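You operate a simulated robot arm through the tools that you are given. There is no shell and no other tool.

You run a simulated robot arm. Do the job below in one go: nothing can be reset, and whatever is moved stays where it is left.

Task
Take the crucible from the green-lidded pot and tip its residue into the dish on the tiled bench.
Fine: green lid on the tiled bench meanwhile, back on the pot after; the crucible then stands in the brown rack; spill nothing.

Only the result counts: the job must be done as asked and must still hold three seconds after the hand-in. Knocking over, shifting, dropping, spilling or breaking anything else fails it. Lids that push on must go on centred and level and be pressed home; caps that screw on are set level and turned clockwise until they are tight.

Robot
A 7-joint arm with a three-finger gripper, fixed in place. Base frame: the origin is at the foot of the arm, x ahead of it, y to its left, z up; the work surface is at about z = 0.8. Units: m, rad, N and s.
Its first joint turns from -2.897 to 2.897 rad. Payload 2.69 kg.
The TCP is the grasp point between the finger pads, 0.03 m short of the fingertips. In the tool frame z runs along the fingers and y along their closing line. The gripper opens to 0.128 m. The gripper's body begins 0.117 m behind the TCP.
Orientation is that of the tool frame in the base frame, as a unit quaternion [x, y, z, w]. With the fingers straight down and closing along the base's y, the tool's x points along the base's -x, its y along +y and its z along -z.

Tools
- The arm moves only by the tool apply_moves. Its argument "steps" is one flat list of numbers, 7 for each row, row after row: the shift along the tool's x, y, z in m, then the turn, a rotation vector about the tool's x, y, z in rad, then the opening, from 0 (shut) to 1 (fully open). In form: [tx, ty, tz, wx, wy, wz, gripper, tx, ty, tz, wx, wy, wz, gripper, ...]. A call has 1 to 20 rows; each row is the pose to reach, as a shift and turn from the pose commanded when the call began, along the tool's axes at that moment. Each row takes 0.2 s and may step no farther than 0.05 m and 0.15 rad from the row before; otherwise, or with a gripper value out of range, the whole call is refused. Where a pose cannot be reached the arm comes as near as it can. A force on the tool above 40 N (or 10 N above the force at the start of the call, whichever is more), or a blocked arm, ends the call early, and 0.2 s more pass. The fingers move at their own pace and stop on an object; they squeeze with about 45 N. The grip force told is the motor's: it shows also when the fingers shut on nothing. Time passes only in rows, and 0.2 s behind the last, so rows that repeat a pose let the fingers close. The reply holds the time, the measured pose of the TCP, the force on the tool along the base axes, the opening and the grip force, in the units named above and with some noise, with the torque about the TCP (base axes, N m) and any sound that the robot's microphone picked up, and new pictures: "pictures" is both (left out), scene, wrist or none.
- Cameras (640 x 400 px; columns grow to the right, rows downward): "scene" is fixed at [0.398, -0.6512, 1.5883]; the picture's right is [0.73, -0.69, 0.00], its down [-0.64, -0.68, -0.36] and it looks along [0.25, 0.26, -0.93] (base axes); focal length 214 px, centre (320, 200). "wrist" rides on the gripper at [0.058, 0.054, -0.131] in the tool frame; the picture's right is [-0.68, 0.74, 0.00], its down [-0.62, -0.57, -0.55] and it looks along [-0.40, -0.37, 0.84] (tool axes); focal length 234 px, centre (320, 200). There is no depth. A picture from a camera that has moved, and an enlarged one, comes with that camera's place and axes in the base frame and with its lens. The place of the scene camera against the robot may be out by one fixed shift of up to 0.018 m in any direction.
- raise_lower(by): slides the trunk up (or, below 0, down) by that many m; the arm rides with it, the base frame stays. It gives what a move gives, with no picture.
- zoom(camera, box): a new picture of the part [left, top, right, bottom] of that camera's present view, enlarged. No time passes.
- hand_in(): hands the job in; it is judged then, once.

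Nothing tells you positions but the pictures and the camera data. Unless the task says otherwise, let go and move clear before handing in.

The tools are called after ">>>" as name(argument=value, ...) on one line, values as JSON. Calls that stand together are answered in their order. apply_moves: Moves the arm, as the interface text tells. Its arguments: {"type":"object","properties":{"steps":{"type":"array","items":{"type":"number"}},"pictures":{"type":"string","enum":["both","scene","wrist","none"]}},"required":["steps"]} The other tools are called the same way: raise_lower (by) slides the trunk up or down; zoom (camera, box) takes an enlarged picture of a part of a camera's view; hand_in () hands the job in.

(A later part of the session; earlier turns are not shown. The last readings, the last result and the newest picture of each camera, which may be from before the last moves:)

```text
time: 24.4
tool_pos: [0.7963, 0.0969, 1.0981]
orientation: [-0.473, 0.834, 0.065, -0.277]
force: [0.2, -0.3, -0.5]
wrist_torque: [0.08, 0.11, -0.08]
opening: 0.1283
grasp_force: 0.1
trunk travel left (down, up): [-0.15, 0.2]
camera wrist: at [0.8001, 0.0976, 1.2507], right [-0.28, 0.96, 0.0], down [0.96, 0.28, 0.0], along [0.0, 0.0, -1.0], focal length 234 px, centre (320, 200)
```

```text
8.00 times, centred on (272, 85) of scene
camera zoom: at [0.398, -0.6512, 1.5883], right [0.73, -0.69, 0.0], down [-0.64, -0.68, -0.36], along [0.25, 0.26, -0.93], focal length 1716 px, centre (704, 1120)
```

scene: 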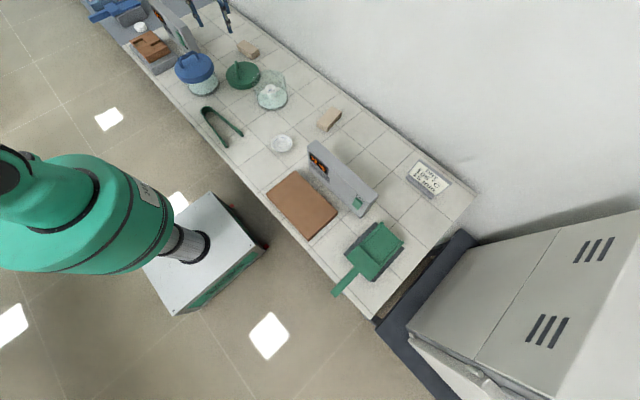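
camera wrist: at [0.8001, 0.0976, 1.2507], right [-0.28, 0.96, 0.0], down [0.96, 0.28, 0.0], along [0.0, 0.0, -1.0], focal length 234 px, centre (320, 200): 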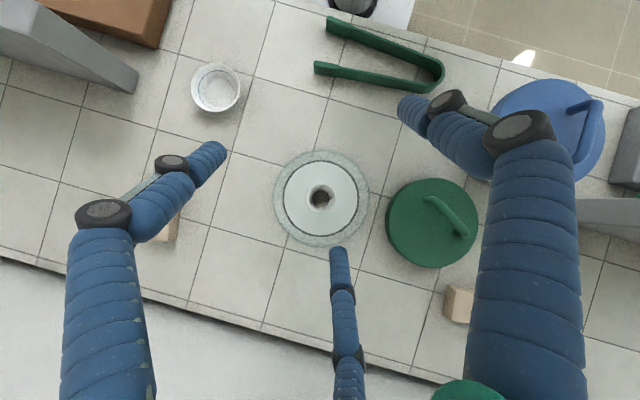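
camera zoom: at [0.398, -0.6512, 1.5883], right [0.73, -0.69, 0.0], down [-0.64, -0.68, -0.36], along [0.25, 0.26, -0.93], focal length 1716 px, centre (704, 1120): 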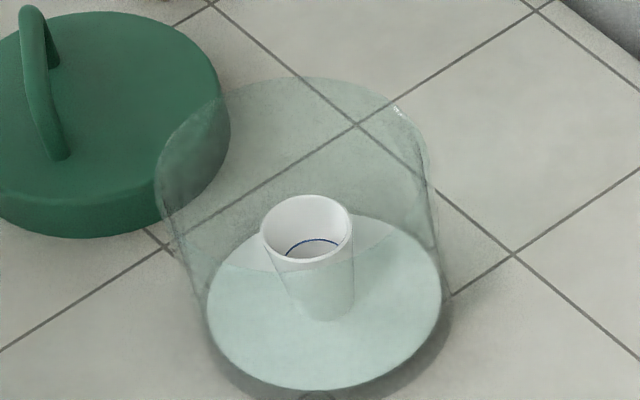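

Looking straight down, the crucible is centred in the pot at about (0.797, 0.099), mouth about z 0.848, with dark granules inside. Before gripping it I want to know whether contact is really with two fingers or three, so I'll do a gentle touch test on bare tile between dish and pot.

>>> apply_moves(steps=[0.017, -0.0028, 0.0426, 0.078, -0.0844, 0, 0.8, 0.034, -0.0056, 0.0852, 0.156, -0.1688, 0, 0.6, 0.0511, -0.0084, 0.1279, 0.234, -0.2532, 0, 0.5, 0.0681, -0.0112, 0.1705, 0.312, -0.3376, 0, 0.5, 0.0851, -0.014, 0.2131, 0.39, -0.422, 0, 0.5, 0.0851, -0.014, 0.2131, 0.39, -0.422, 0, 0.5], pictures="both")

>>> zoom(camera="scene", box=[210, 60, 338, 140])

```text
time: 25.8
tool_pos: [0.6607, -0.0108, 0.9473]
orientation: [-0.493, 0.87, 0.0, 0.001]
force: [-0.4, -0.6, -0.3]
wrist_torque: [0.04, -0.05, 0.02]
opening: 0.0639
grasp_force: 0.0
trunk travel left (down, up): [-0.15, 0.2]
camera wrist: at [0.5842, -0.0338, 1.0783], right [-0.28, 0.96, 0.0], down [0.8, 0.24, 0.55], along [0.53, 0.16, -0.84], focal length 234 px, centre (320, 200)
```

scene: 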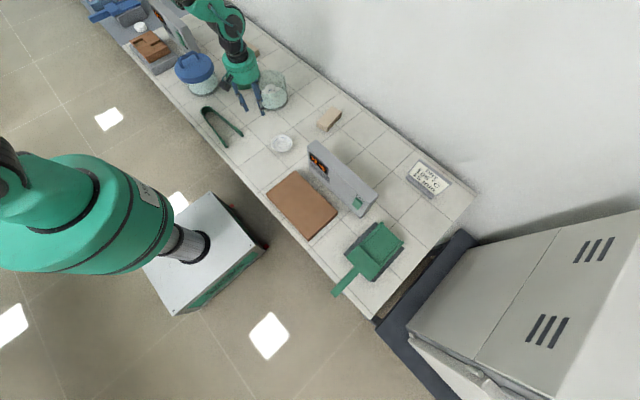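
wrist: 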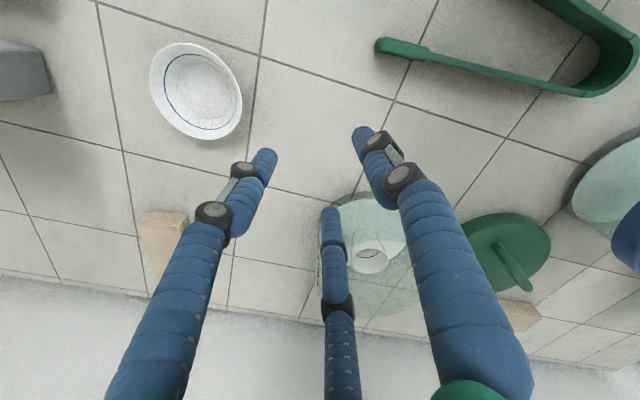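

```text
5.00 times, centred on (274, 100) of scene
camera zoom: at [0.398, -0.6512, 1.5883], right [0.73, -0.69, 0.0], down [-0.64, -0.68, -0.36], along [0.25, 0.26, -0.93], focal length 1072 px, centre (550, 700)
```

zoom: 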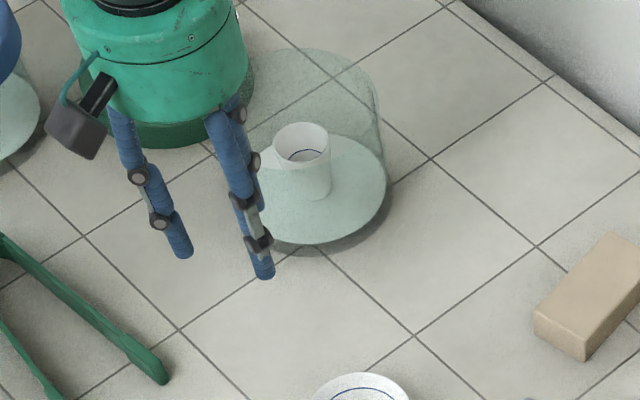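

>>> apply_moves(steps=[0, 0, 0.03, 0, 0.13, 0, 0.5, 0, 0, 0.06, 0, 0.27, 0, 0.5, 0, 0, 0.085, 0, 0.4, 0, 0.5, 0, 0, 0.085, 0, 0.4, 0, 0.5, 0, 0, 0.088, 0, 0.4, 0, 0.5, 0, 0, 0.091, 0, 0.4, 0, 0.5, 0, 0, 0.094, 0, 0.4, 0, 0.5, 0, 0, 0.097, 0, 0.4, 0, 0.5, 0, 0, 0.1, 0, 0.4, 0, 0.5, 0, 0, 0.103, 0, 0.4, 0, 0.5, 0, 0, 0.106, 0, 0.4, 0, 0.5, 0, 0, 0.109, 0, 0.4, 0, 0.5, 0, 0, 0.112, 0, 0.4, 0, 0.5, 0, 0, 0.115, 0, 0.4, 0, 0.5], pictures="both")

>>> zoom(camera="scene", box=[210, 60, 338, 140])

```text
time: 28.8
tool_pos: [0.6638, -0.0116, 0.8369]
orientation: [-0.483, 0.853, -0.1, -0.169]
force: [21.0, 7.5, 33.0]
wrist_torque: [0.65, -1.72, 0.3]
opening: 0.0806
grasp_force: 9.4
trunk travel left (down, up): [-0.15, 0.2]
camera wrist: at [0.6151, 0.0139, 0.9794], right [-0.31, 0.91, -0.27], down [0.88, 0.38, 0.27], along [0.35, -0.15, -0.92], focal length 234 px, centre (320, 200)
```

scene: 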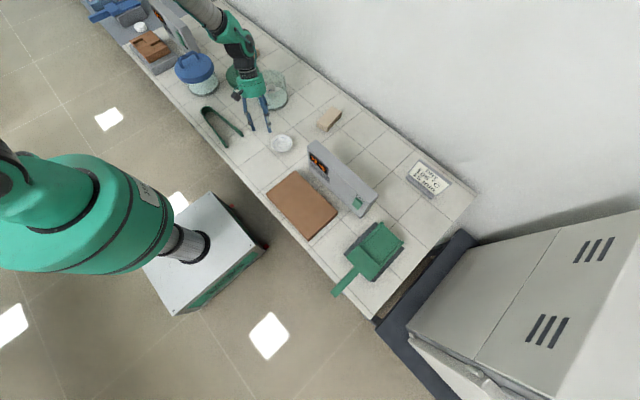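
wrist: 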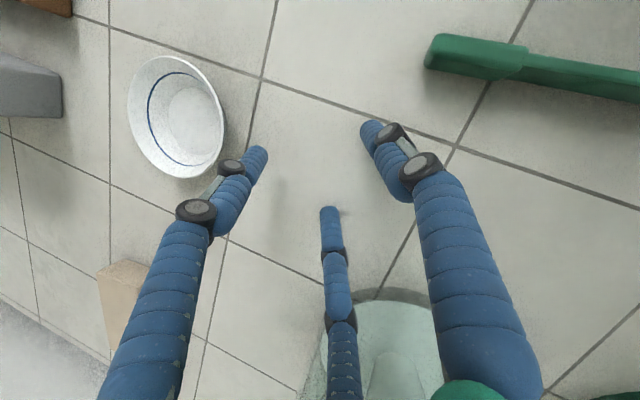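

```text
5.00 times, centred on (274, 100) of scene
camera zoom: at [0.398, -0.6512, 1.5883], right [0.73, -0.69, 0.0], down [-0.64, -0.68, -0.36], along [0.25, 0.26, -0.93], focal length 1072 px, centre (550, 700)
```

zoom: 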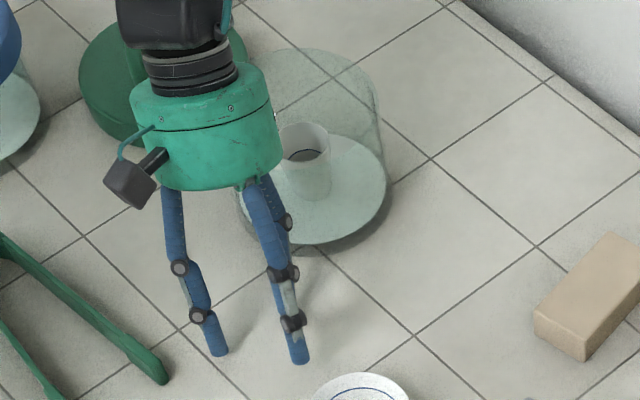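

The touch test pushed one finger outward along the 210° tool direction, so contact is three-fingered, as it looks. I'll back off, straighten up, and do one vertical touch to calibrate where the fingertips are before entering the glass pot.

>>> apply_moves(steps=[0.0078, 0, -0.0184, 0, 0, 0, 0.5, 0.0156, 0, -0.0368, 0, -0.13, 0, 0.64, 0.0234, 0, -0.0553, 0, -0.27, 0, 0.64, 0.0234, 0, -0.0553, 0, -0.4, 0, 0.64, 0.0234, 0, -0.0553, 0, -0.4, 0, 0.64], pictures="none")

>>> apply_moves(steps=[0, 0, 0.02, 0, 0, 0, 0.64, 0, 0, 0.04, 0, 0, 0, 0.64, 0, 0, 0.044, 0, 0, 0, 0.64, 0, 0, 0.048, 0, 0, 0, 0.64], pictures="none")

```text
time: 30.0
tool_pos: [0.6596, -0.0131, 0.8947]
orientation: [-0.492, 0.87, 0.001, 0.0]
force: [-0.8, -0.1, 0.2]
wrist_torque: [0.04, 0.01, -0.01]
opening: 0.0819
grasp_force: 0.0
trunk travel left (down, up): [-0.15, 0.2]
```

```text
time: 31.0
tool_pos: [0.6608, -0.0119, 0.8467]
orientation: [-0.492, 0.87, 0.0, 0.0]
force: [0.3, -0.1, 0.3]
wrist_torque: [-0.01, 0.0, -0.04]
opening: 0.0821
grasp_force: 0.2
trunk travel left (down, up): [-0.15, 0.2]
```

>>> apply_moves(steps=[0, 0, 0.003, 0, 0, 0, 0.64, 0, 0, 0.006, 0, 0, 0, 0.64, 0, 0, 0.009, 0, 0, 0, 0.64], pictures="none")

>>> apply_moves(steps=[0, 0, 0.002, 0, 0, 0, 0.64, 0, 0, 0.004, 0, 0, 0, 0.64], pictures="none")

```text
time: 31.8
tool_pos: [0.6593, -0.0117, 0.8388]
orientation: [-0.492, 0.871, 0.0, 0.0]
force: [0.9, -1.0, -0.5]
wrist_torque: [0.0, 0.03, 0.02]
opening: 0.0817
grasp_force: 0.0
trunk travel left (down, up): [-0.15, 0.2]
```

```text
time: 32.4
tool_pos: [0.6599, -0.0125, 0.8342]
orientation: [-0.493, 0.87, 0.001, 0.0]
force: [0.9, -0.2, -1.0]
wrist_torque: [0.01, 0.02, 0.0]
opening: 0.0819
grasp_force: 0.1
trunk travel left (down, up): [-0.15, 0.2]
```

>>> apply_moves(steps=[0, 0, 0.002, 0, 0, 0, 0.64, 0, 0, 0.003, 0, 0, 0, 0.64, 0, 0, 0.004, 0, 0, 0, 0.64], pictures="both")

>>> zoom(camera="scene", box=[210, 70, 338, 150])

```text
time: 33.2
tool_pos: [0.6607, -0.0112, 0.8298]
orientation: [-0.492, 0.87, 0.0, 0.0]
force: [0.7, -0.3, 0.0]
wrist_torque: [0.03, -0.01, -0.01]
opening: 0.0818
grasp_force: 0.1
trunk travel left (down, up): [-0.15, 0.2]
camera wrist: at [0.5842, -0.0342, 0.9597], right [-0.28, 0.96, 0.0], down [0.8, 0.24, 0.55], along [0.53, 0.16, -0.84], focal length 234 px, centre (320, 200)
```

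scene: 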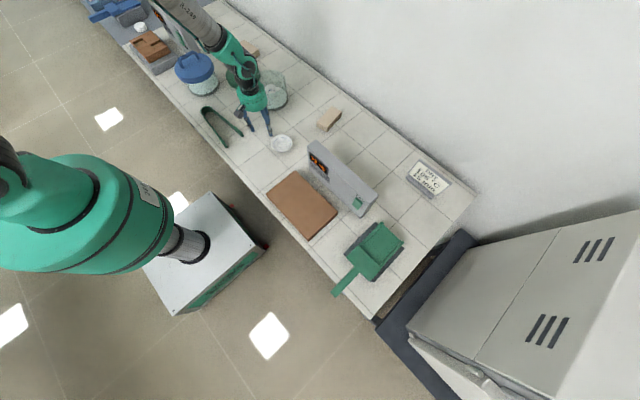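
wrist: 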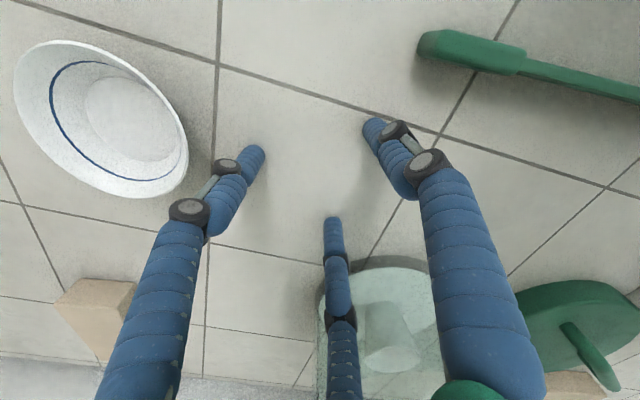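

```text
5.00 times, centred on (274, 110) of scene
camera zoom: at [0.398, -0.6512, 1.5883], right [0.73, -0.69, 0.0], down [-0.64, -0.68, -0.36], along [0.25, 0.26, -0.93], focal length 1072 px, centre (550, 650)
```

zoom: 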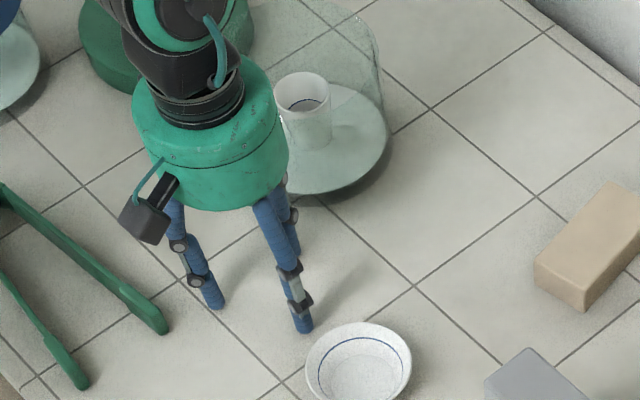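

Fingertips are exactly as specified (about 0.03 below the TCP), and the scene camera proves nearly true. That puts the crucible rim near z 0.867, pot floor near 0.813 and pot rim near 0.907. I'll rise, move over the pot with the yaw I want for pouring later, and narrow the fingers.

>>> apply_moves(steps=[0, 0, -0.045, 0, 0, 0, 0.64, 0, 0, -0.09, 0, 0, 0, 0.64, 0, 0, -0.135, 0, 0, 0, 0.56, 0, 0, -0.17, 0, 0, 0, 0.56, -0.041, -0.0154, -0.17, 0, 0, -0.1353, 0.56, -0.082, -0.0309, -0.17, 0, 0, -0.2705, 0.56, -0.123, -0.0463, -0.17, 0, 0, -0.4058, 0.56, -0.164, -0.0617, -0.17, 0, 0, -0.541, 0.56, -0.164, -0.0617, -0.17, 0, 0, -0.541, 0.56], pictures="both")

>>> zoom(camera="wrist", box=[220, 90, 420, 215])

>>> zoom(camera="scene", box=[210, 40, 338, 120])

```text
time: 35.2
tool_pos: [0.7985, 0.0986, 0.9994]
orientation: [0.707, -0.707, -0.001, 0.001]
force: [0.4, 0.1, 0.1]
wrist_torque: [-0.04, 0.04, 0.01]
opening: 0.0716
grasp_force: 0.1
trunk travel left (down, up): [-0.15, 0.2]
camera wrist: at [0.7445, 0.0399, 1.1294], right [-0.74, 0.68, 0.0], down [0.57, 0.62, 0.55], along [0.37, 0.4, -0.84], focal length 234 px, centre (320, 200)
```

scene: 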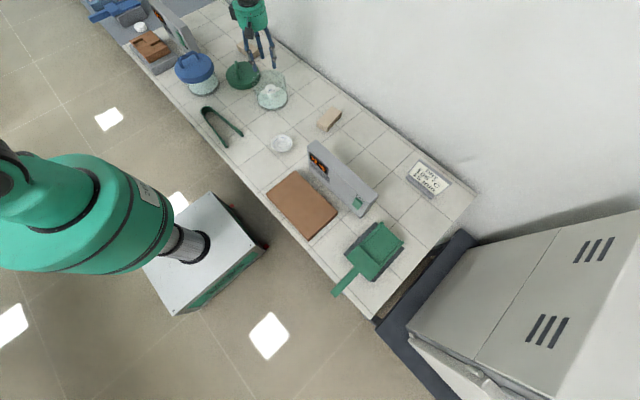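
wrist: 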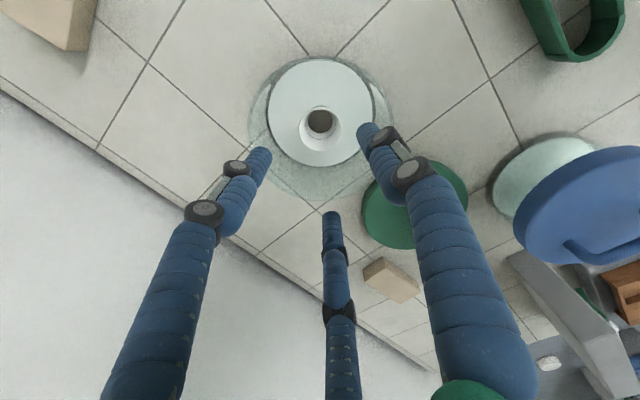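

```text
3.20 times, centred on (320, 152) of wrist
camera zoom: at [0.7445, 0.0399, 1.1294], right [-0.74, 0.68, 0.0], down [0.57, 0.62, 0.55], along [0.37, 0.4, -0.84], focal length 749 px, centre (320, 352)
```

zoom: 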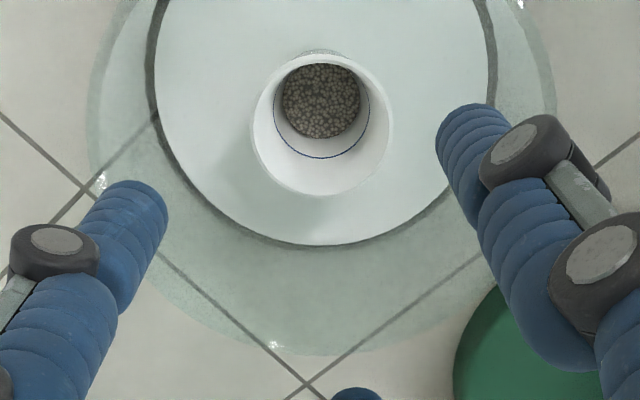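

```text
5.00 times, centred on (274, 80) of scene
camera zoom: at [0.398, -0.6512, 1.5883], right [0.73, -0.69, 0.0], down [-0.64, -0.68, -0.36], along [0.25, 0.26, -0.93], focal length 1072 px, centre (550, 800)
```

zoom: 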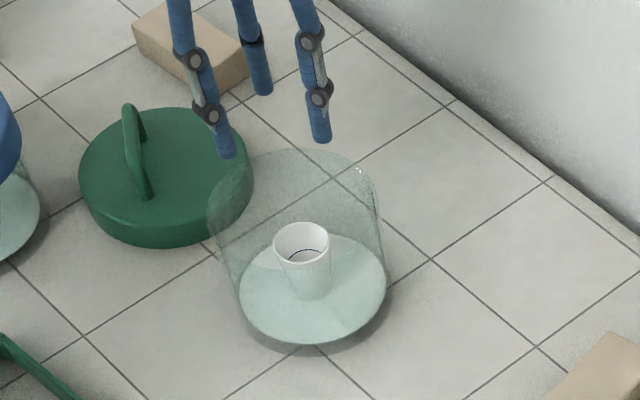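

The fingers (opening 0.072) fit between crucible (radius ~0.026) and glass (radius ~0.07), and the TCP is over the crucible axis. Descending partway into the pot and checking.

>>> apply_moves(steps=[0, 0, 0.03, 0, 0, 0, 0.56, 0, 0, 0.06, 0, 0, 0, 0.56, 0, 0, 0.08, 0, 0, 0, 0.56, 0, 0, 0.095, 0, 0, 0, 0.56, 0, 0, 0.095, 0, 0, 0, 0.56], pictures="both")

>>> zoom(camera="scene", box=[226, 50, 322, 110])

>>> zoom(camera="wrist", box=[220, 90, 420, 215])

```text
time: 36.4
tool_pos: [0.7975, 0.0981, 0.9033]
orientation: [-0.707, 0.707, 0.0, 0.0]
force: [0.3, 0.2, 0.3]
wrist_torque: [-0.02, 0.01, -0.01]
opening: 0.0716
grasp_force: 0.0
trunk travel left (down, up): [-0.15, 0.2]
camera wrist: at [0.7437, 0.0392, 1.0347], right [-0.74, 0.68, 0.0], down [0.57, 0.62, 0.55], along [0.37, 0.4, -0.84], focal length 234 px, centre (320, 200)
```

scene: 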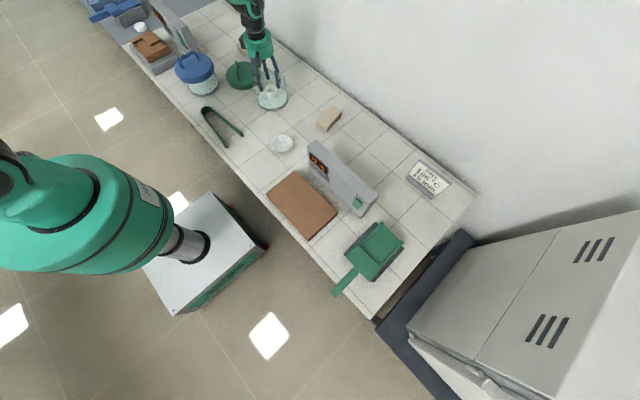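
wrist: 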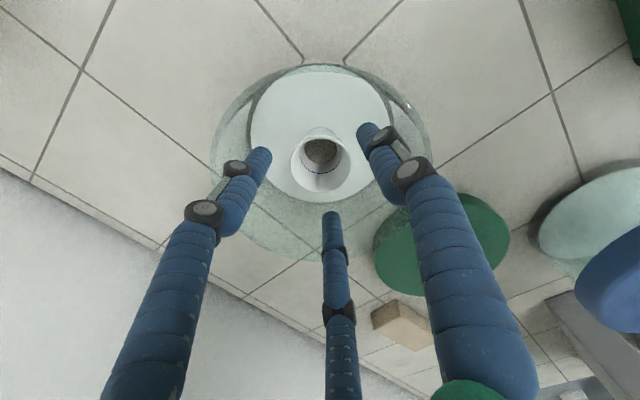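

```text
6.67 times, centred on (274, 80) of scene
camera zoom: at [0.398, -0.6512, 1.5883], right [0.73, -0.69, 0.0], down [-0.64, -0.68, -0.36], along [0.25, 0.26, -0.93], focal length 1430 px, centre (627, 1000)
```

zoom: 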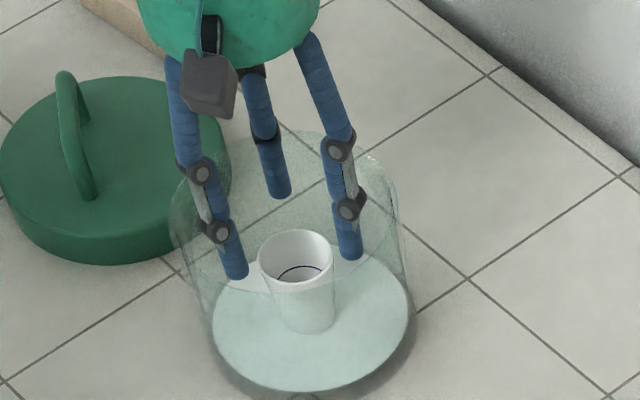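

```text
3.20 times, centred on (320, 152) of wrist
camera zoom: at [0.7437, 0.0392, 1.0347], right [-0.74, 0.68, 0.0], down [0.57, 0.62, 0.55], along [0.37, 0.4, -0.84], focal length 749 px, centre (320, 352)
```

zoom: 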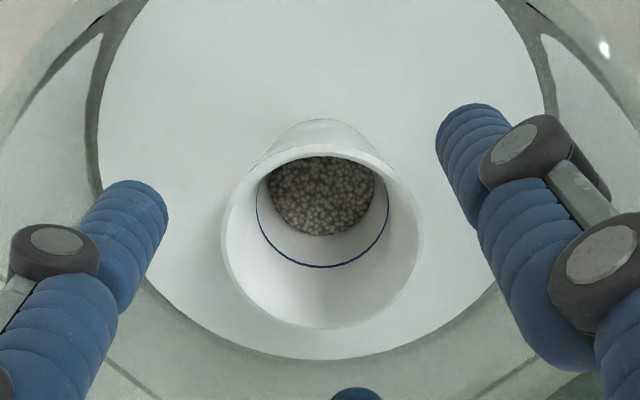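

Rim triangulates to z ≈ 0.863 and centre (0.796, 0.096). I'll nudge 2 mm, go down to TCP z 0.848 and check for contact before closing.

>>> apply_moves(steps=[0.002, 0.001, 0.012, 0, 0, 0, 0.56, 0.002, 0.001, 0.024, 0, 0, 0, 0.56, 0.002, 0.001, 0.036, 0, 0, 0, 0.56, 0.002, 0.001, 0.046, 0, 0, 0, 0.56, 0.002, 0.001, 0.052, 0, 0, 0, 0.56, 0.002, 0.001, 0.057, 0, 0, 0, 0.56], pictures="both")

>>> zoom(camera="scene", box=[226, 50, 322, 110])

>>> zoom(camera="wrist", box=[220, 120, 420, 245])

```text
time: 37.8
tool_pos: [0.7964, 0.0955, 0.8475]
orientation: [0.708, -0.707, 0.001, 0.001]
force: [-0.2, 0.3, 0.1]
wrist_torque: [0.03, -0.01, 0.01]
opening: 0.0715
grasp_force: 0.2
trunk travel left (down, up): [-0.15, 0.2]
camera wrist: at [0.743, 0.0368, 0.9781], right [-0.74, 0.68, 0.0], down [0.57, 0.62, 0.55], along [0.37, 0.4, -0.84], focal length 234 px, centre (320, 200)
```

scene: 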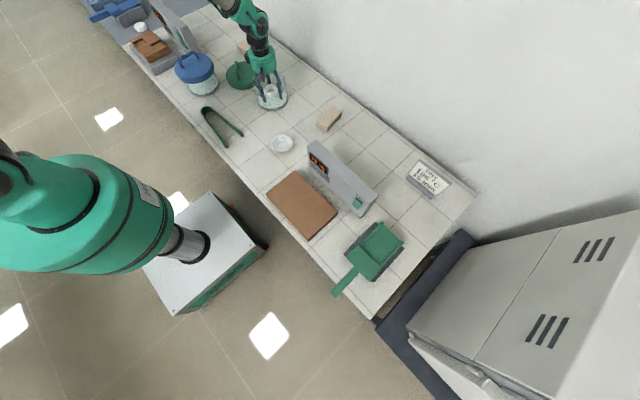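
wrist: 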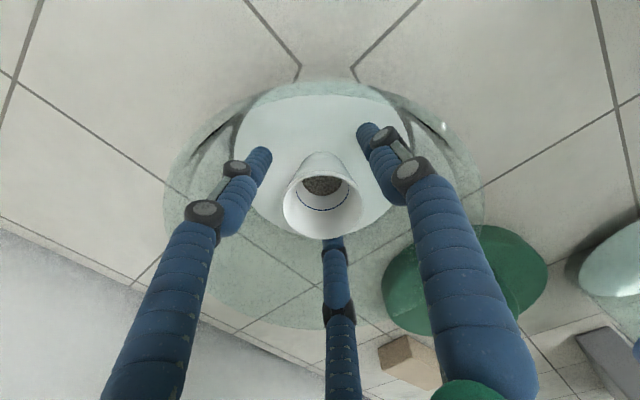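

```text
6.67 times, centred on (274, 80) of scene
camera zoom: at [0.398, -0.6512, 1.5883], right [0.73, -0.69, 0.0], down [-0.64, -0.68, -0.36], along [0.25, 0.26, -0.93], focal length 1430 px, centre (627, 1000)
```

zoom: 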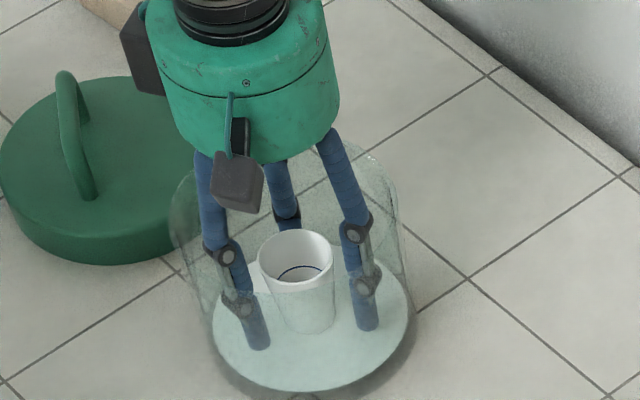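

```text
3.20 times, centred on (320, 182) of wrist
camera zoom: at [0.743, 0.0368, 0.9781], right [-0.74, 0.68, 0.0], down [0.57, 0.62, 0.55], along [0.37, 0.4, -0.84], focal length 749 px, centre (320, 256)
```

zoom: 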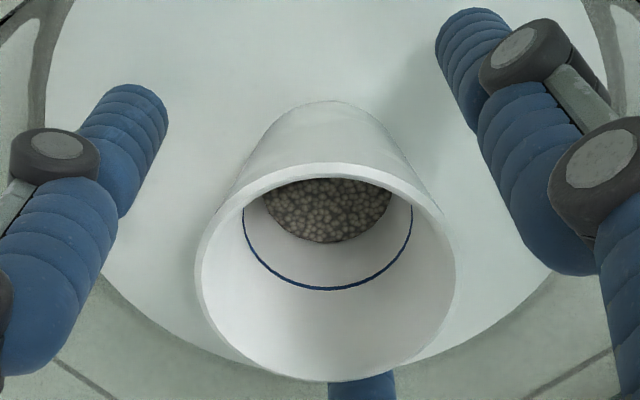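

Fingers are around the crucible with no contact. Closing on it gradually.

>>> apply_moves(steps=[0, 0, 0, 0, 0, 0, 0.48, 0, 0, 0, 0, 0, 0, 0.42, 0, 0, 0, 0, 0, 0, 0.36, 0, 0, 0, 0, 0, 0, 0.3, 0, 0, 0, 0, 0, 0, 0, 0, 0, 0, 0, 0, 0, 0], pictures="both")

>>> zoom(camera="scene", box=[226, 50, 322, 110])

>>> zoom(camera="wrist", box=[220, 120, 420, 245])

```text
time: 39.2
tool_pos: [0.7976, 0.0956, 0.848]
orientation: [-0.707, 0.707, 0.001, 0.0]
force: [-0.4, 0.8, 0.2]
wrist_torque: [0.0, 0.03, -0.02]
opening: 0.0446
grasp_force: 44.5
trunk travel left (down, up): [-0.15, 0.2]
camera wrist: at [0.7431, 0.0369, 0.9782], right [-0.74, 0.68, 0.0], down [0.57, 0.62, 0.55], along [0.37, 0.4, -0.84], focal length 234 px, centre (320, 200)
```

scene: 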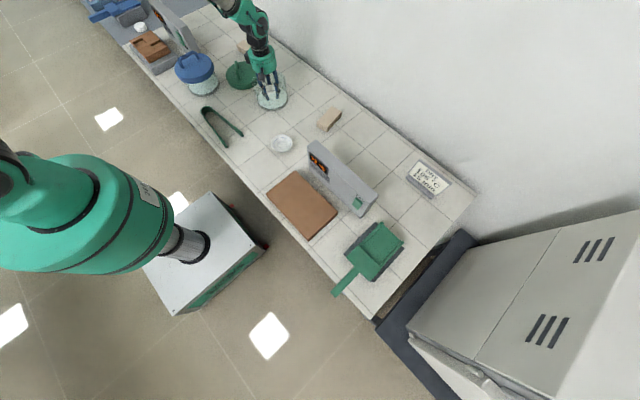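
wrist: 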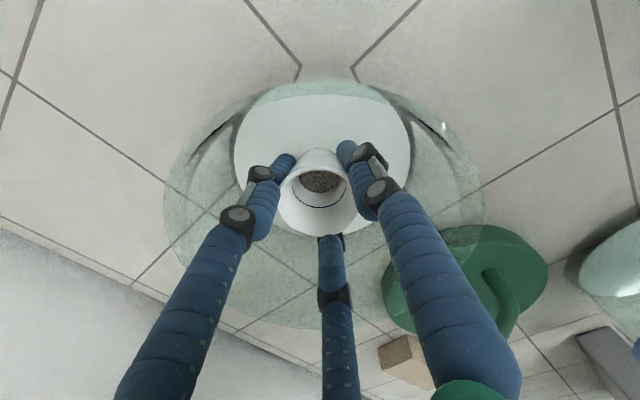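

```text
6.67 times, centred on (274, 80) of scene
camera zoom: at [0.398, -0.6512, 1.5883], right [0.73, -0.69, 0.0], down [-0.64, -0.68, -0.36], along [0.25, 0.26, -0.93], focal length 1430 px, centre (627, 1000)
```

zoom: 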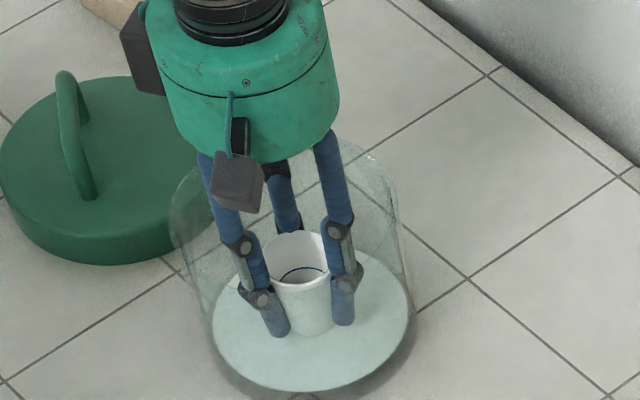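

```text
3.20 times, centred on (320, 182) of wrist
camera zoom: at [0.7431, 0.0369, 0.9782], right [-0.74, 0.68, 0.0], down [0.57, 0.62, 0.55], along [0.37, 0.4, -0.84], focal length 749 px, centre (320, 256)
```

zoom: 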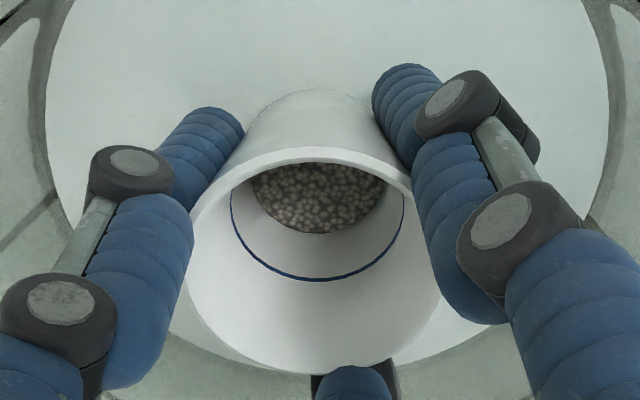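

The crucible is held (opening 0.0446 at 45 N). Lifting it straight up slowly.

>>> apply_moves(steps=[0, 0, -0.005, 0, 0, 0, 0, 0, 0, -0.012, 0, 0, 0, 0, 0, 0, -0.022, 0, 0, 0, 0, 0, 0, -0.035, 0, 0, 0, 0, 0, 0, -0.05, 0, 0, 0, 0, 0, 0, -0.05, 0, 0, 0, 0], pictures="both")

>>> zoom(camera="scene", box=[226, 50, 322, 110])

>>> zoom(camera="wrist", box=[220, 120, 420, 245])

```text
time: 40.6
tool_pos: [0.7965, 0.0951, 0.898]
orientation: [-0.707, 0.707, 0.0, -0.001]
force: [-0.1, 0.0, -0.2]
wrist_torque: [-0.04, -0.03, 0.04]
opening: 0.0446
grasp_force: 44.9
trunk travel left (down, up): [-0.15, 0.2]
camera wrist: at [0.7426, 0.0373, 1.0282], right [-0.74, 0.68, 0.0], down [0.57, 0.62, 0.55], along [0.37, 0.4, -0.84], focal length 234 px, centre (320, 200)
```

scene: 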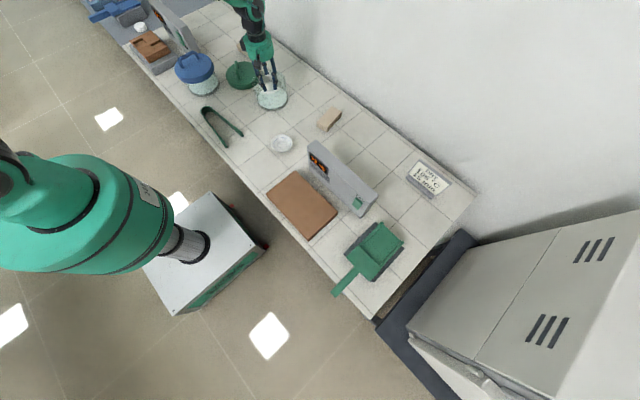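
wrist: 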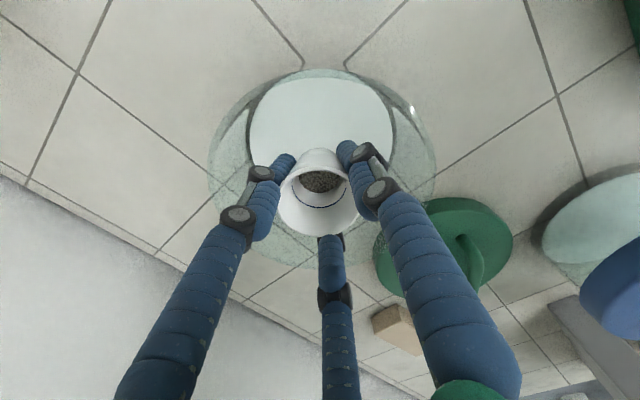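

```text
6.67 times, centred on (274, 80) of scene
camera zoom: at [0.398, -0.6512, 1.5883], right [0.73, -0.69, 0.0], down [-0.64, -0.68, -0.36], along [0.25, 0.26, -0.93], focal length 1430 px, centre (627, 1000)
```

zoom: 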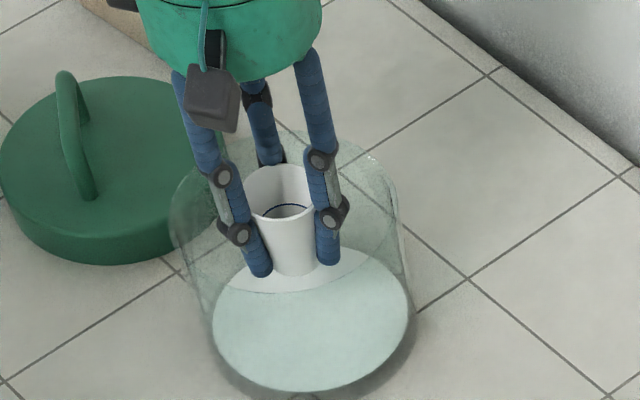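

```text
3.20 times, centred on (320, 182) of wrist
camera zoom: at [0.7426, 0.0373, 1.0282], right [-0.74, 0.68, 0.0], down [0.57, 0.62, 0.55], along [0.37, 0.4, -0.84], focal length 749 px, centre (320, 256)
```

zoom: 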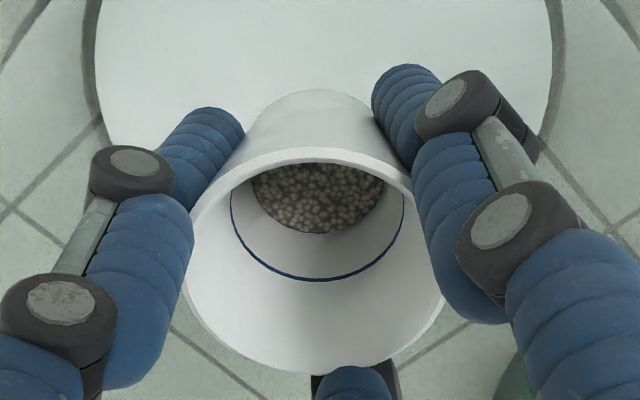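

The crucible came out cleanly and level. Next: raise to clear the pot rim and carry it gently, level, to a point beside the dish at (0.656, -0.143).

>>> apply_moves(steps=[0, 0, -0.03, 0, 0, 0, 0, 0, 0, -0.06, 0, 0, 0, 0, 0, 0, -0.09, 0, 0, 0, 0, 0, 0, -0.122, 0, 0, 0, 0, 0.0237, 0.0113, -0.122, 0, 0, 0.0334, 0, 0.0474, 0.0225, -0.122, 0, 0, 0.0668, 0, 0.0711, 0.0338, -0.122, 0, 0, 0.1003, 0, 0.0948, 0.045, -0.122, 0, 0, 0.1337, 0, 0.1185, 0.0563, -0.122, 0, 0, 0.1671, 0, 0.1422, 0.0675, -0.122, 0, 0, 0.2005, 0, 0.1658, 0.0788, -0.122, 0, 0, 0.2339, 0, 0.1895, 0.09, -0.122, 0, 0, 0.2673, 0, 0.2132, 0.1013, -0.122, 0, 0, 0.3008, 0, 0.2369, 0.1125, -0.122, 0, 0, 0.3342, 0, 0.2606, 0.1238, -0.122, 0, 0, 0.3676, 0, 0.2843, 0.135, -0.122, 0, 0, 0.401, 0, 0.2843, 0.135, -0.122, 0, 0, 0.401, 0], pictures="both")

>>> zoom(camera="scene", box=[210, 60, 338, 160])

```text
time: 44.2
tool_pos: [0.6608, -0.1892, 1.0191]
orientation: [-0.551, 0.834, -0.001, 0.0]
force: [0.5, 0.6, -0.2]
wrist_torque: [0.05, -0.01, 0.02]
opening: 0.0451
grasp_force: 45.2
trunk travel left (down, up): [-0.15, 0.2]
camera wrist: at [0.5882, -0.2227, 1.1497], right [-0.41, 0.91, 0.0], down [0.76, 0.35, 0.55], along [0.5, 0.23, -0.84], focal length 234 px, centre (320, 200)
```

scene: 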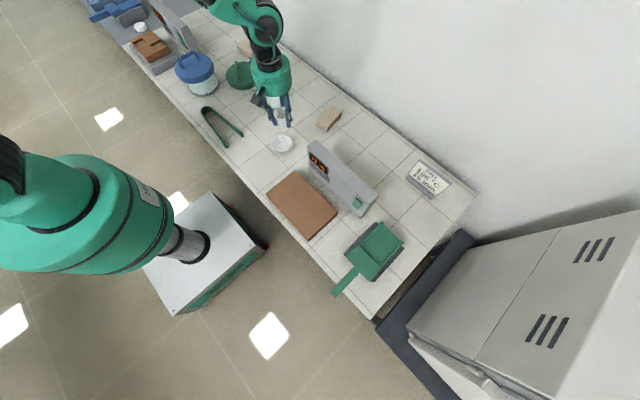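
wrist: 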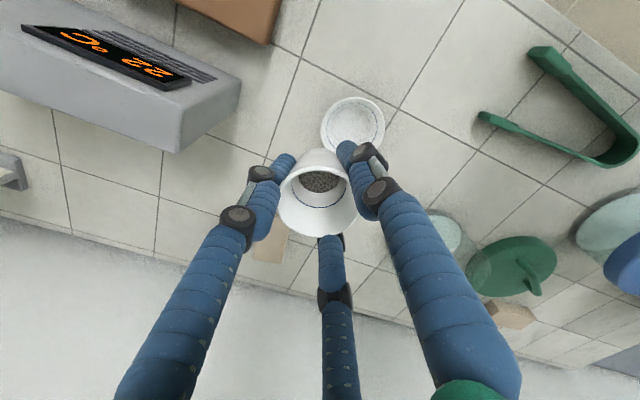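

```text
4.00 times, centred on (274, 110) of scene
camera zoom: at [0.398, -0.6512, 1.5883], right [0.73, -0.69, 0.0], down [-0.64, -0.68, -0.36], along [0.25, 0.26, -0.93], focal length 858 px, centre (504, 560)
```

zoom: 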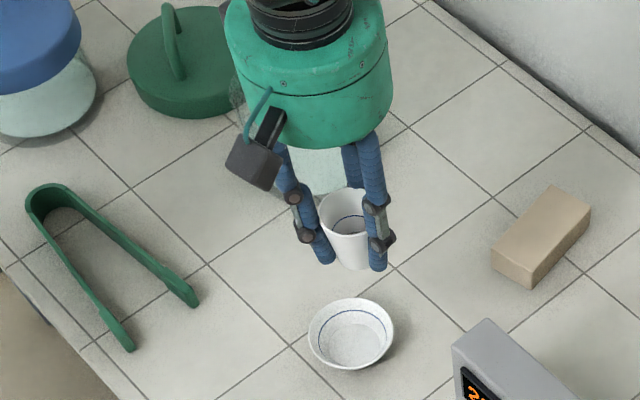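

Crucible is held level next to the dish, and everything else looks undisturbed. I'll tilt to 70° (too little for the granules to leave) while lowering, and check that the arm follows the pose.

>>> apply_moves(steps=[-0.0002, 0.0001, 0.006, 0.0407, 0.0705, 0, 0, -0.0003, 0.0002, 0.012, 0.0814, 0.1411, 0, 0, -0.0005, 0.0003, 0.018, 0.1222, 0.2116, 0, 0, -0.0006, 0.0004, 0.024, 0.1629, 0.2821, 0, 0, -0.0008, 0.0005, 0.03, 0.2036, 0.3527, 0, 0, -0.001, 0.0006, 0.036, 0.2443, 0.4232, 0, 0, -0.0011, 0.0007, 0.042, 0.2851, 0.4938, 0, 0, -0.0013, 0.0007, 0.048, 0.3258, 0.5643, 0, 0, -0.0014, 0.0008, 0.054, 0.3665, 0.6348, 0, 0, -0.0016, 0.0009, 0.06, 0.4072, 0.7053, 0, 0], pictures="both")

>>> zoom(camera="scene", box=[210, 60, 338, 160])

```text
time: 46.4
tool_pos: [0.6618, -0.1868, 0.9593]
orientation: [-0.507, 0.765, -0.355, -0.177]
force: [-1.0, -0.3, -0.9]
wrist_torque: [0.07, -0.02, -0.01]
opening: 0.045
grasp_force: 45.7
trunk travel left (down, up): [-0.15, 0.2]
camera wrist: at [0.5769, -0.1183, 1.0657], right [-0.38, 0.61, -0.69], down [0.72, 0.66, 0.19], along [0.58, -0.43, -0.69], focal length 234 px, centre (320, 200)
```

scene: 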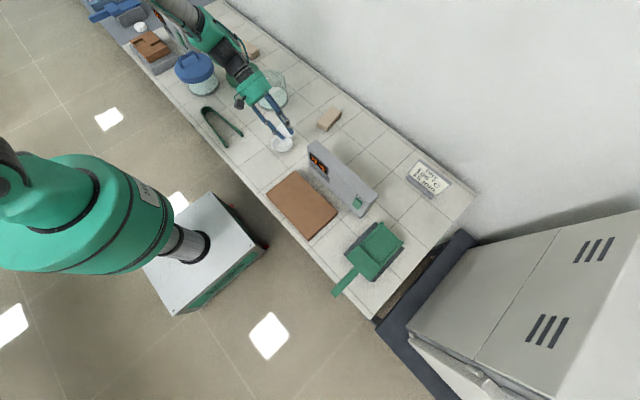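
wrist: 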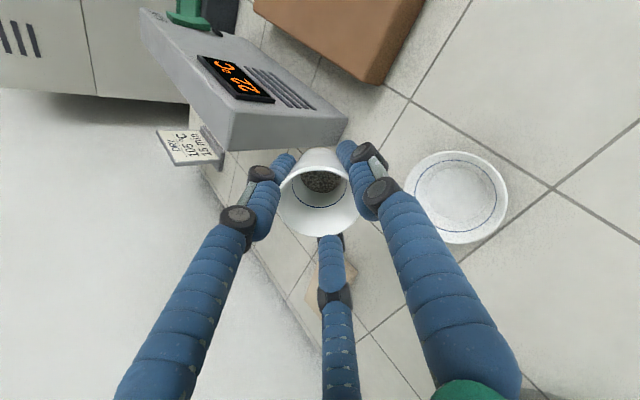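

```text
4.00 times, centred on (274, 110) of scene
camera zoom: at [0.398, -0.6512, 1.5883], right [0.73, -0.69, 0.0], down [-0.64, -0.68, -0.36], along [0.25, 0.26, -0.93], focal length 858 px, centre (504, 560)
```

zoom: 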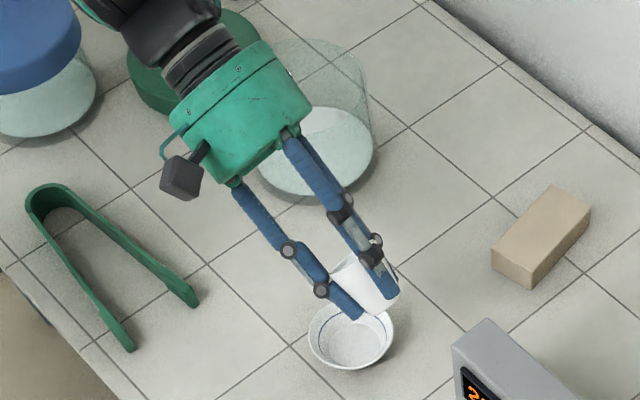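

The arm follows well, at 47° tilt with the granules staying put. Continuing to 75° and lower, with the lip over the dish.

>>> apply_moves(steps=[-0.0051, 0.0029, 0.0047, 0.0412, 0.0714, 0, 0, -0.0102, 0.0059, 0.0094, 0.0824, 0.1427, 0, 0, -0.0153, 0.0088, 0.0142, 0.1236, 0.2141, 0, 0, -0.0203, 0.0117, 0.0189, 0.1648, 0.2855, 0, 0, -0.0254, 0.0147, 0.0236, 0.206, 0.3569, 0, 0, -0.0305, 0.0176, 0.0283, 0.2473, 0.4282, 0, 0, -0.0305, 0.0176, 0.0283, 0.2473, 0.4282, 0, 0], pictures="both")

>>> zoom(camera="scene", box=[226, 90, 322, 150])

>>> zoom(camera="wrist", box=[240, 120, 480, 270])

```text
time: 48.0
tool_pos: [0.6624, -0.1839, 0.9155]
orientation: [-0.438, 0.661, -0.545, -0.271]
force: [0.9, 0.0, 0.1]
wrist_torque: [-0.01, 0.02, -0.02]
opening: 0.0447
grasp_force: 45.2
trunk travel left (down, up): [-0.15, 0.2]
camera wrist: at [0.5719, -0.0734, 0.9705], right [-0.33, 0.21, -0.92], down [0.72, 0.69, -0.1], along [0.61, -0.7, -0.37], focal length 234 px, centre (320, 200)
```

scene: 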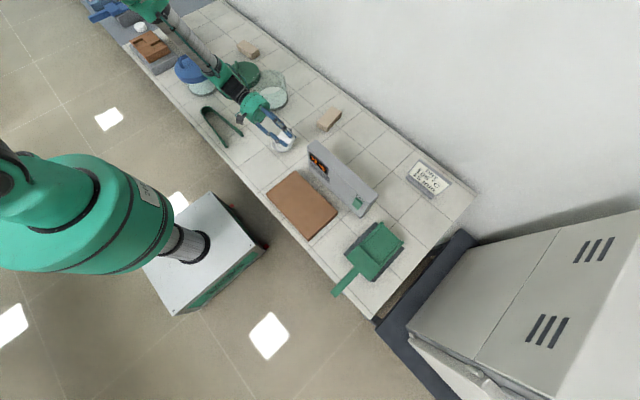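
wrist: 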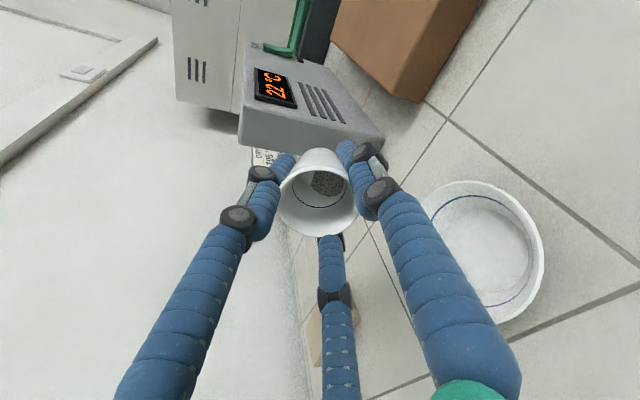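

```text
6.67 times, centred on (274, 120) of scene
camera zoom: at [0.398, -0.6512, 1.5883], right [0.73, -0.69, 0.0], down [-0.64, -0.68, -0.36], along [0.25, 0.26, -0.93], focal length 1430 px, centre (627, 733)
```

zoom: 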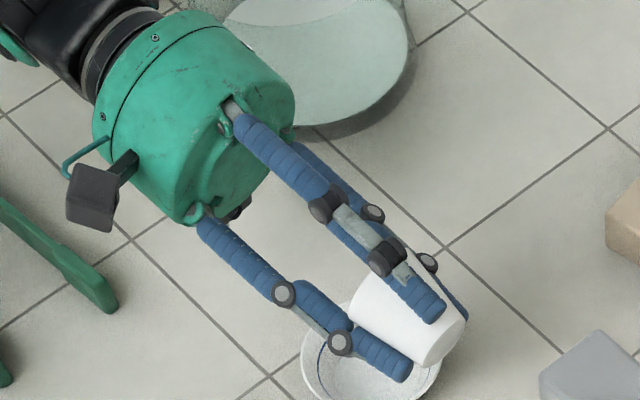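

```text
2.67 times, centred on (360, 195) of wrist
camera zoom: at [0.5719, -0.0734, 0.9705], right [-0.33, 0.21, -0.92], down [0.72, 0.69, -0.1], along [0.61, -0.7, -0.37], focal length 624 px, centre (213, 213)
```

zoom: 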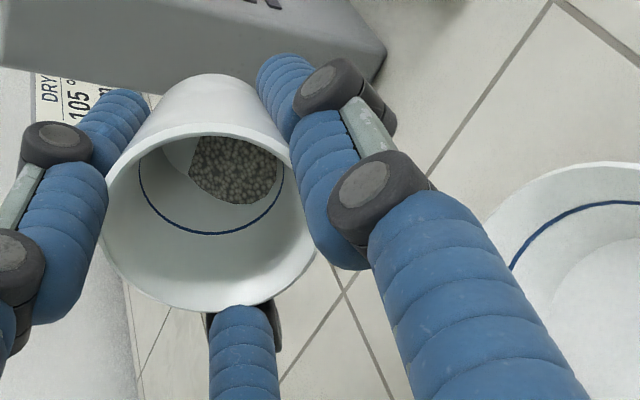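

Granules have slid to the low side but remain inside; the lip is about 7 cm over the dish, slightly hand-away of its centre as planned. Tilting slowly on towards 88° and watching.

>>> apply_moves(steps=[-0.0028, 0.0016, -0.0005, 0.0284, 0.0491, 0, 0, -0.0056, 0.0032, -0.0009, 0.0567, 0.0982, 0, 0, -0.0084, 0.0048, -0.0014, 0.0851, 0.1474, 0, 0, -0.0112, 0.0065, -0.0018, 0.1134, 0.1965, 0, 0, -0.0112, 0.0065, -0.0018, 0.1134, 0.1965, 0, 0], pictures="both")

>>> zoom(camera="scene", box=[226, 90, 322, 150])

>>> zoom(camera="wrist", box=[260, 120, 580, 320])

```text
time: 49.2
tool_pos: [0.6613, -0.1774, 0.9029]
orientation: [0.398, -0.599, 0.622, 0.31]
force: [0.2, -0.4, 0.0]
wrist_torque: [-0.01, -0.01, -0.01]
opening: 0.0449
grasp_force: 45.0
trunk travel left (down, up): [-0.15, 0.2]
camera wrist: at [0.569, -0.0584, 0.9301], right [-0.3, 0.0, -0.95], down [0.72, 0.65, -0.23], along [0.62, -0.76, -0.19], focal length 234 px, centre (320, 200)
```

scene: 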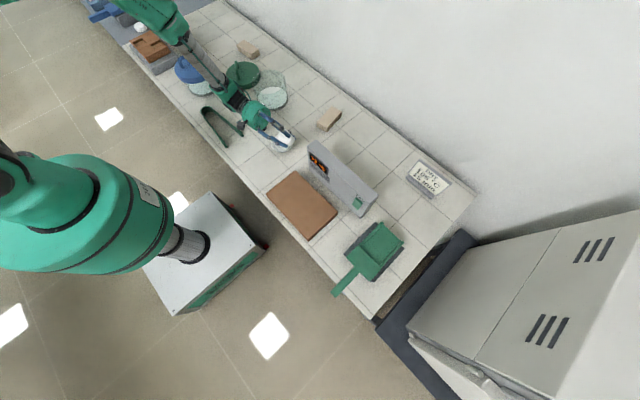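
wrist: 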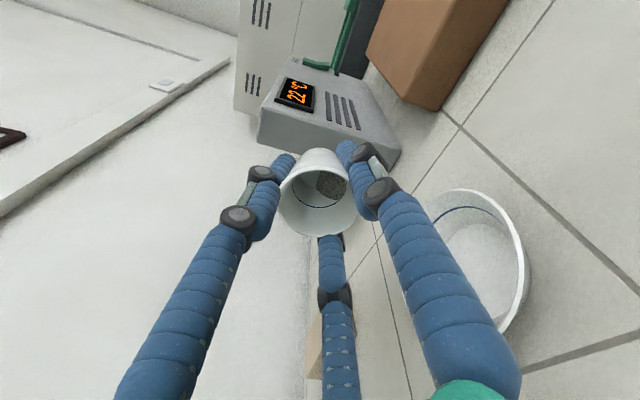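

```text
6.67 times, centred on (274, 120) of scene
camera zoom: at [0.398, -0.6512, 1.5883], right [0.73, -0.69, 0.0], down [-0.64, -0.68, -0.36], along [0.25, 0.26, -0.93], focal length 1430 px, centre (627, 733)
```

zoom: 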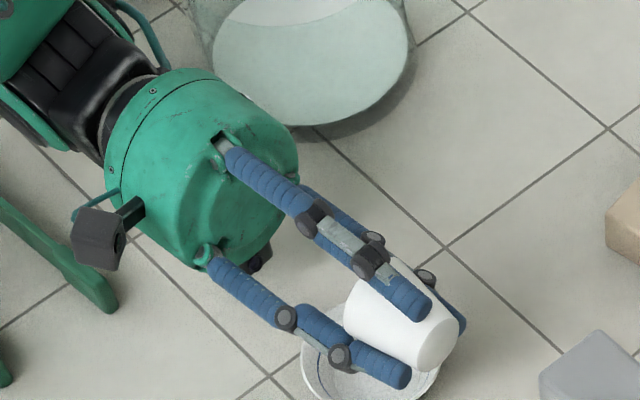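

```text
2.00 times, centred on (420, 220) of wrist
camera zoom: at [0.569, -0.0584, 0.9301], right [-0.3, 0.0, -0.95], down [0.72, 0.65, -0.23], along [0.62, -0.76, -0.19], focal length 468 px, centre (120, 160)
```

zoom: 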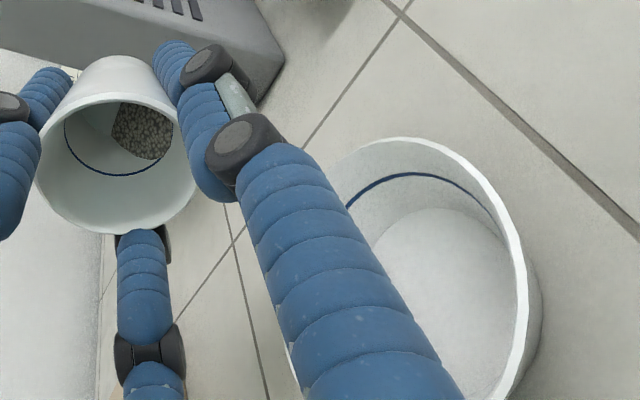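

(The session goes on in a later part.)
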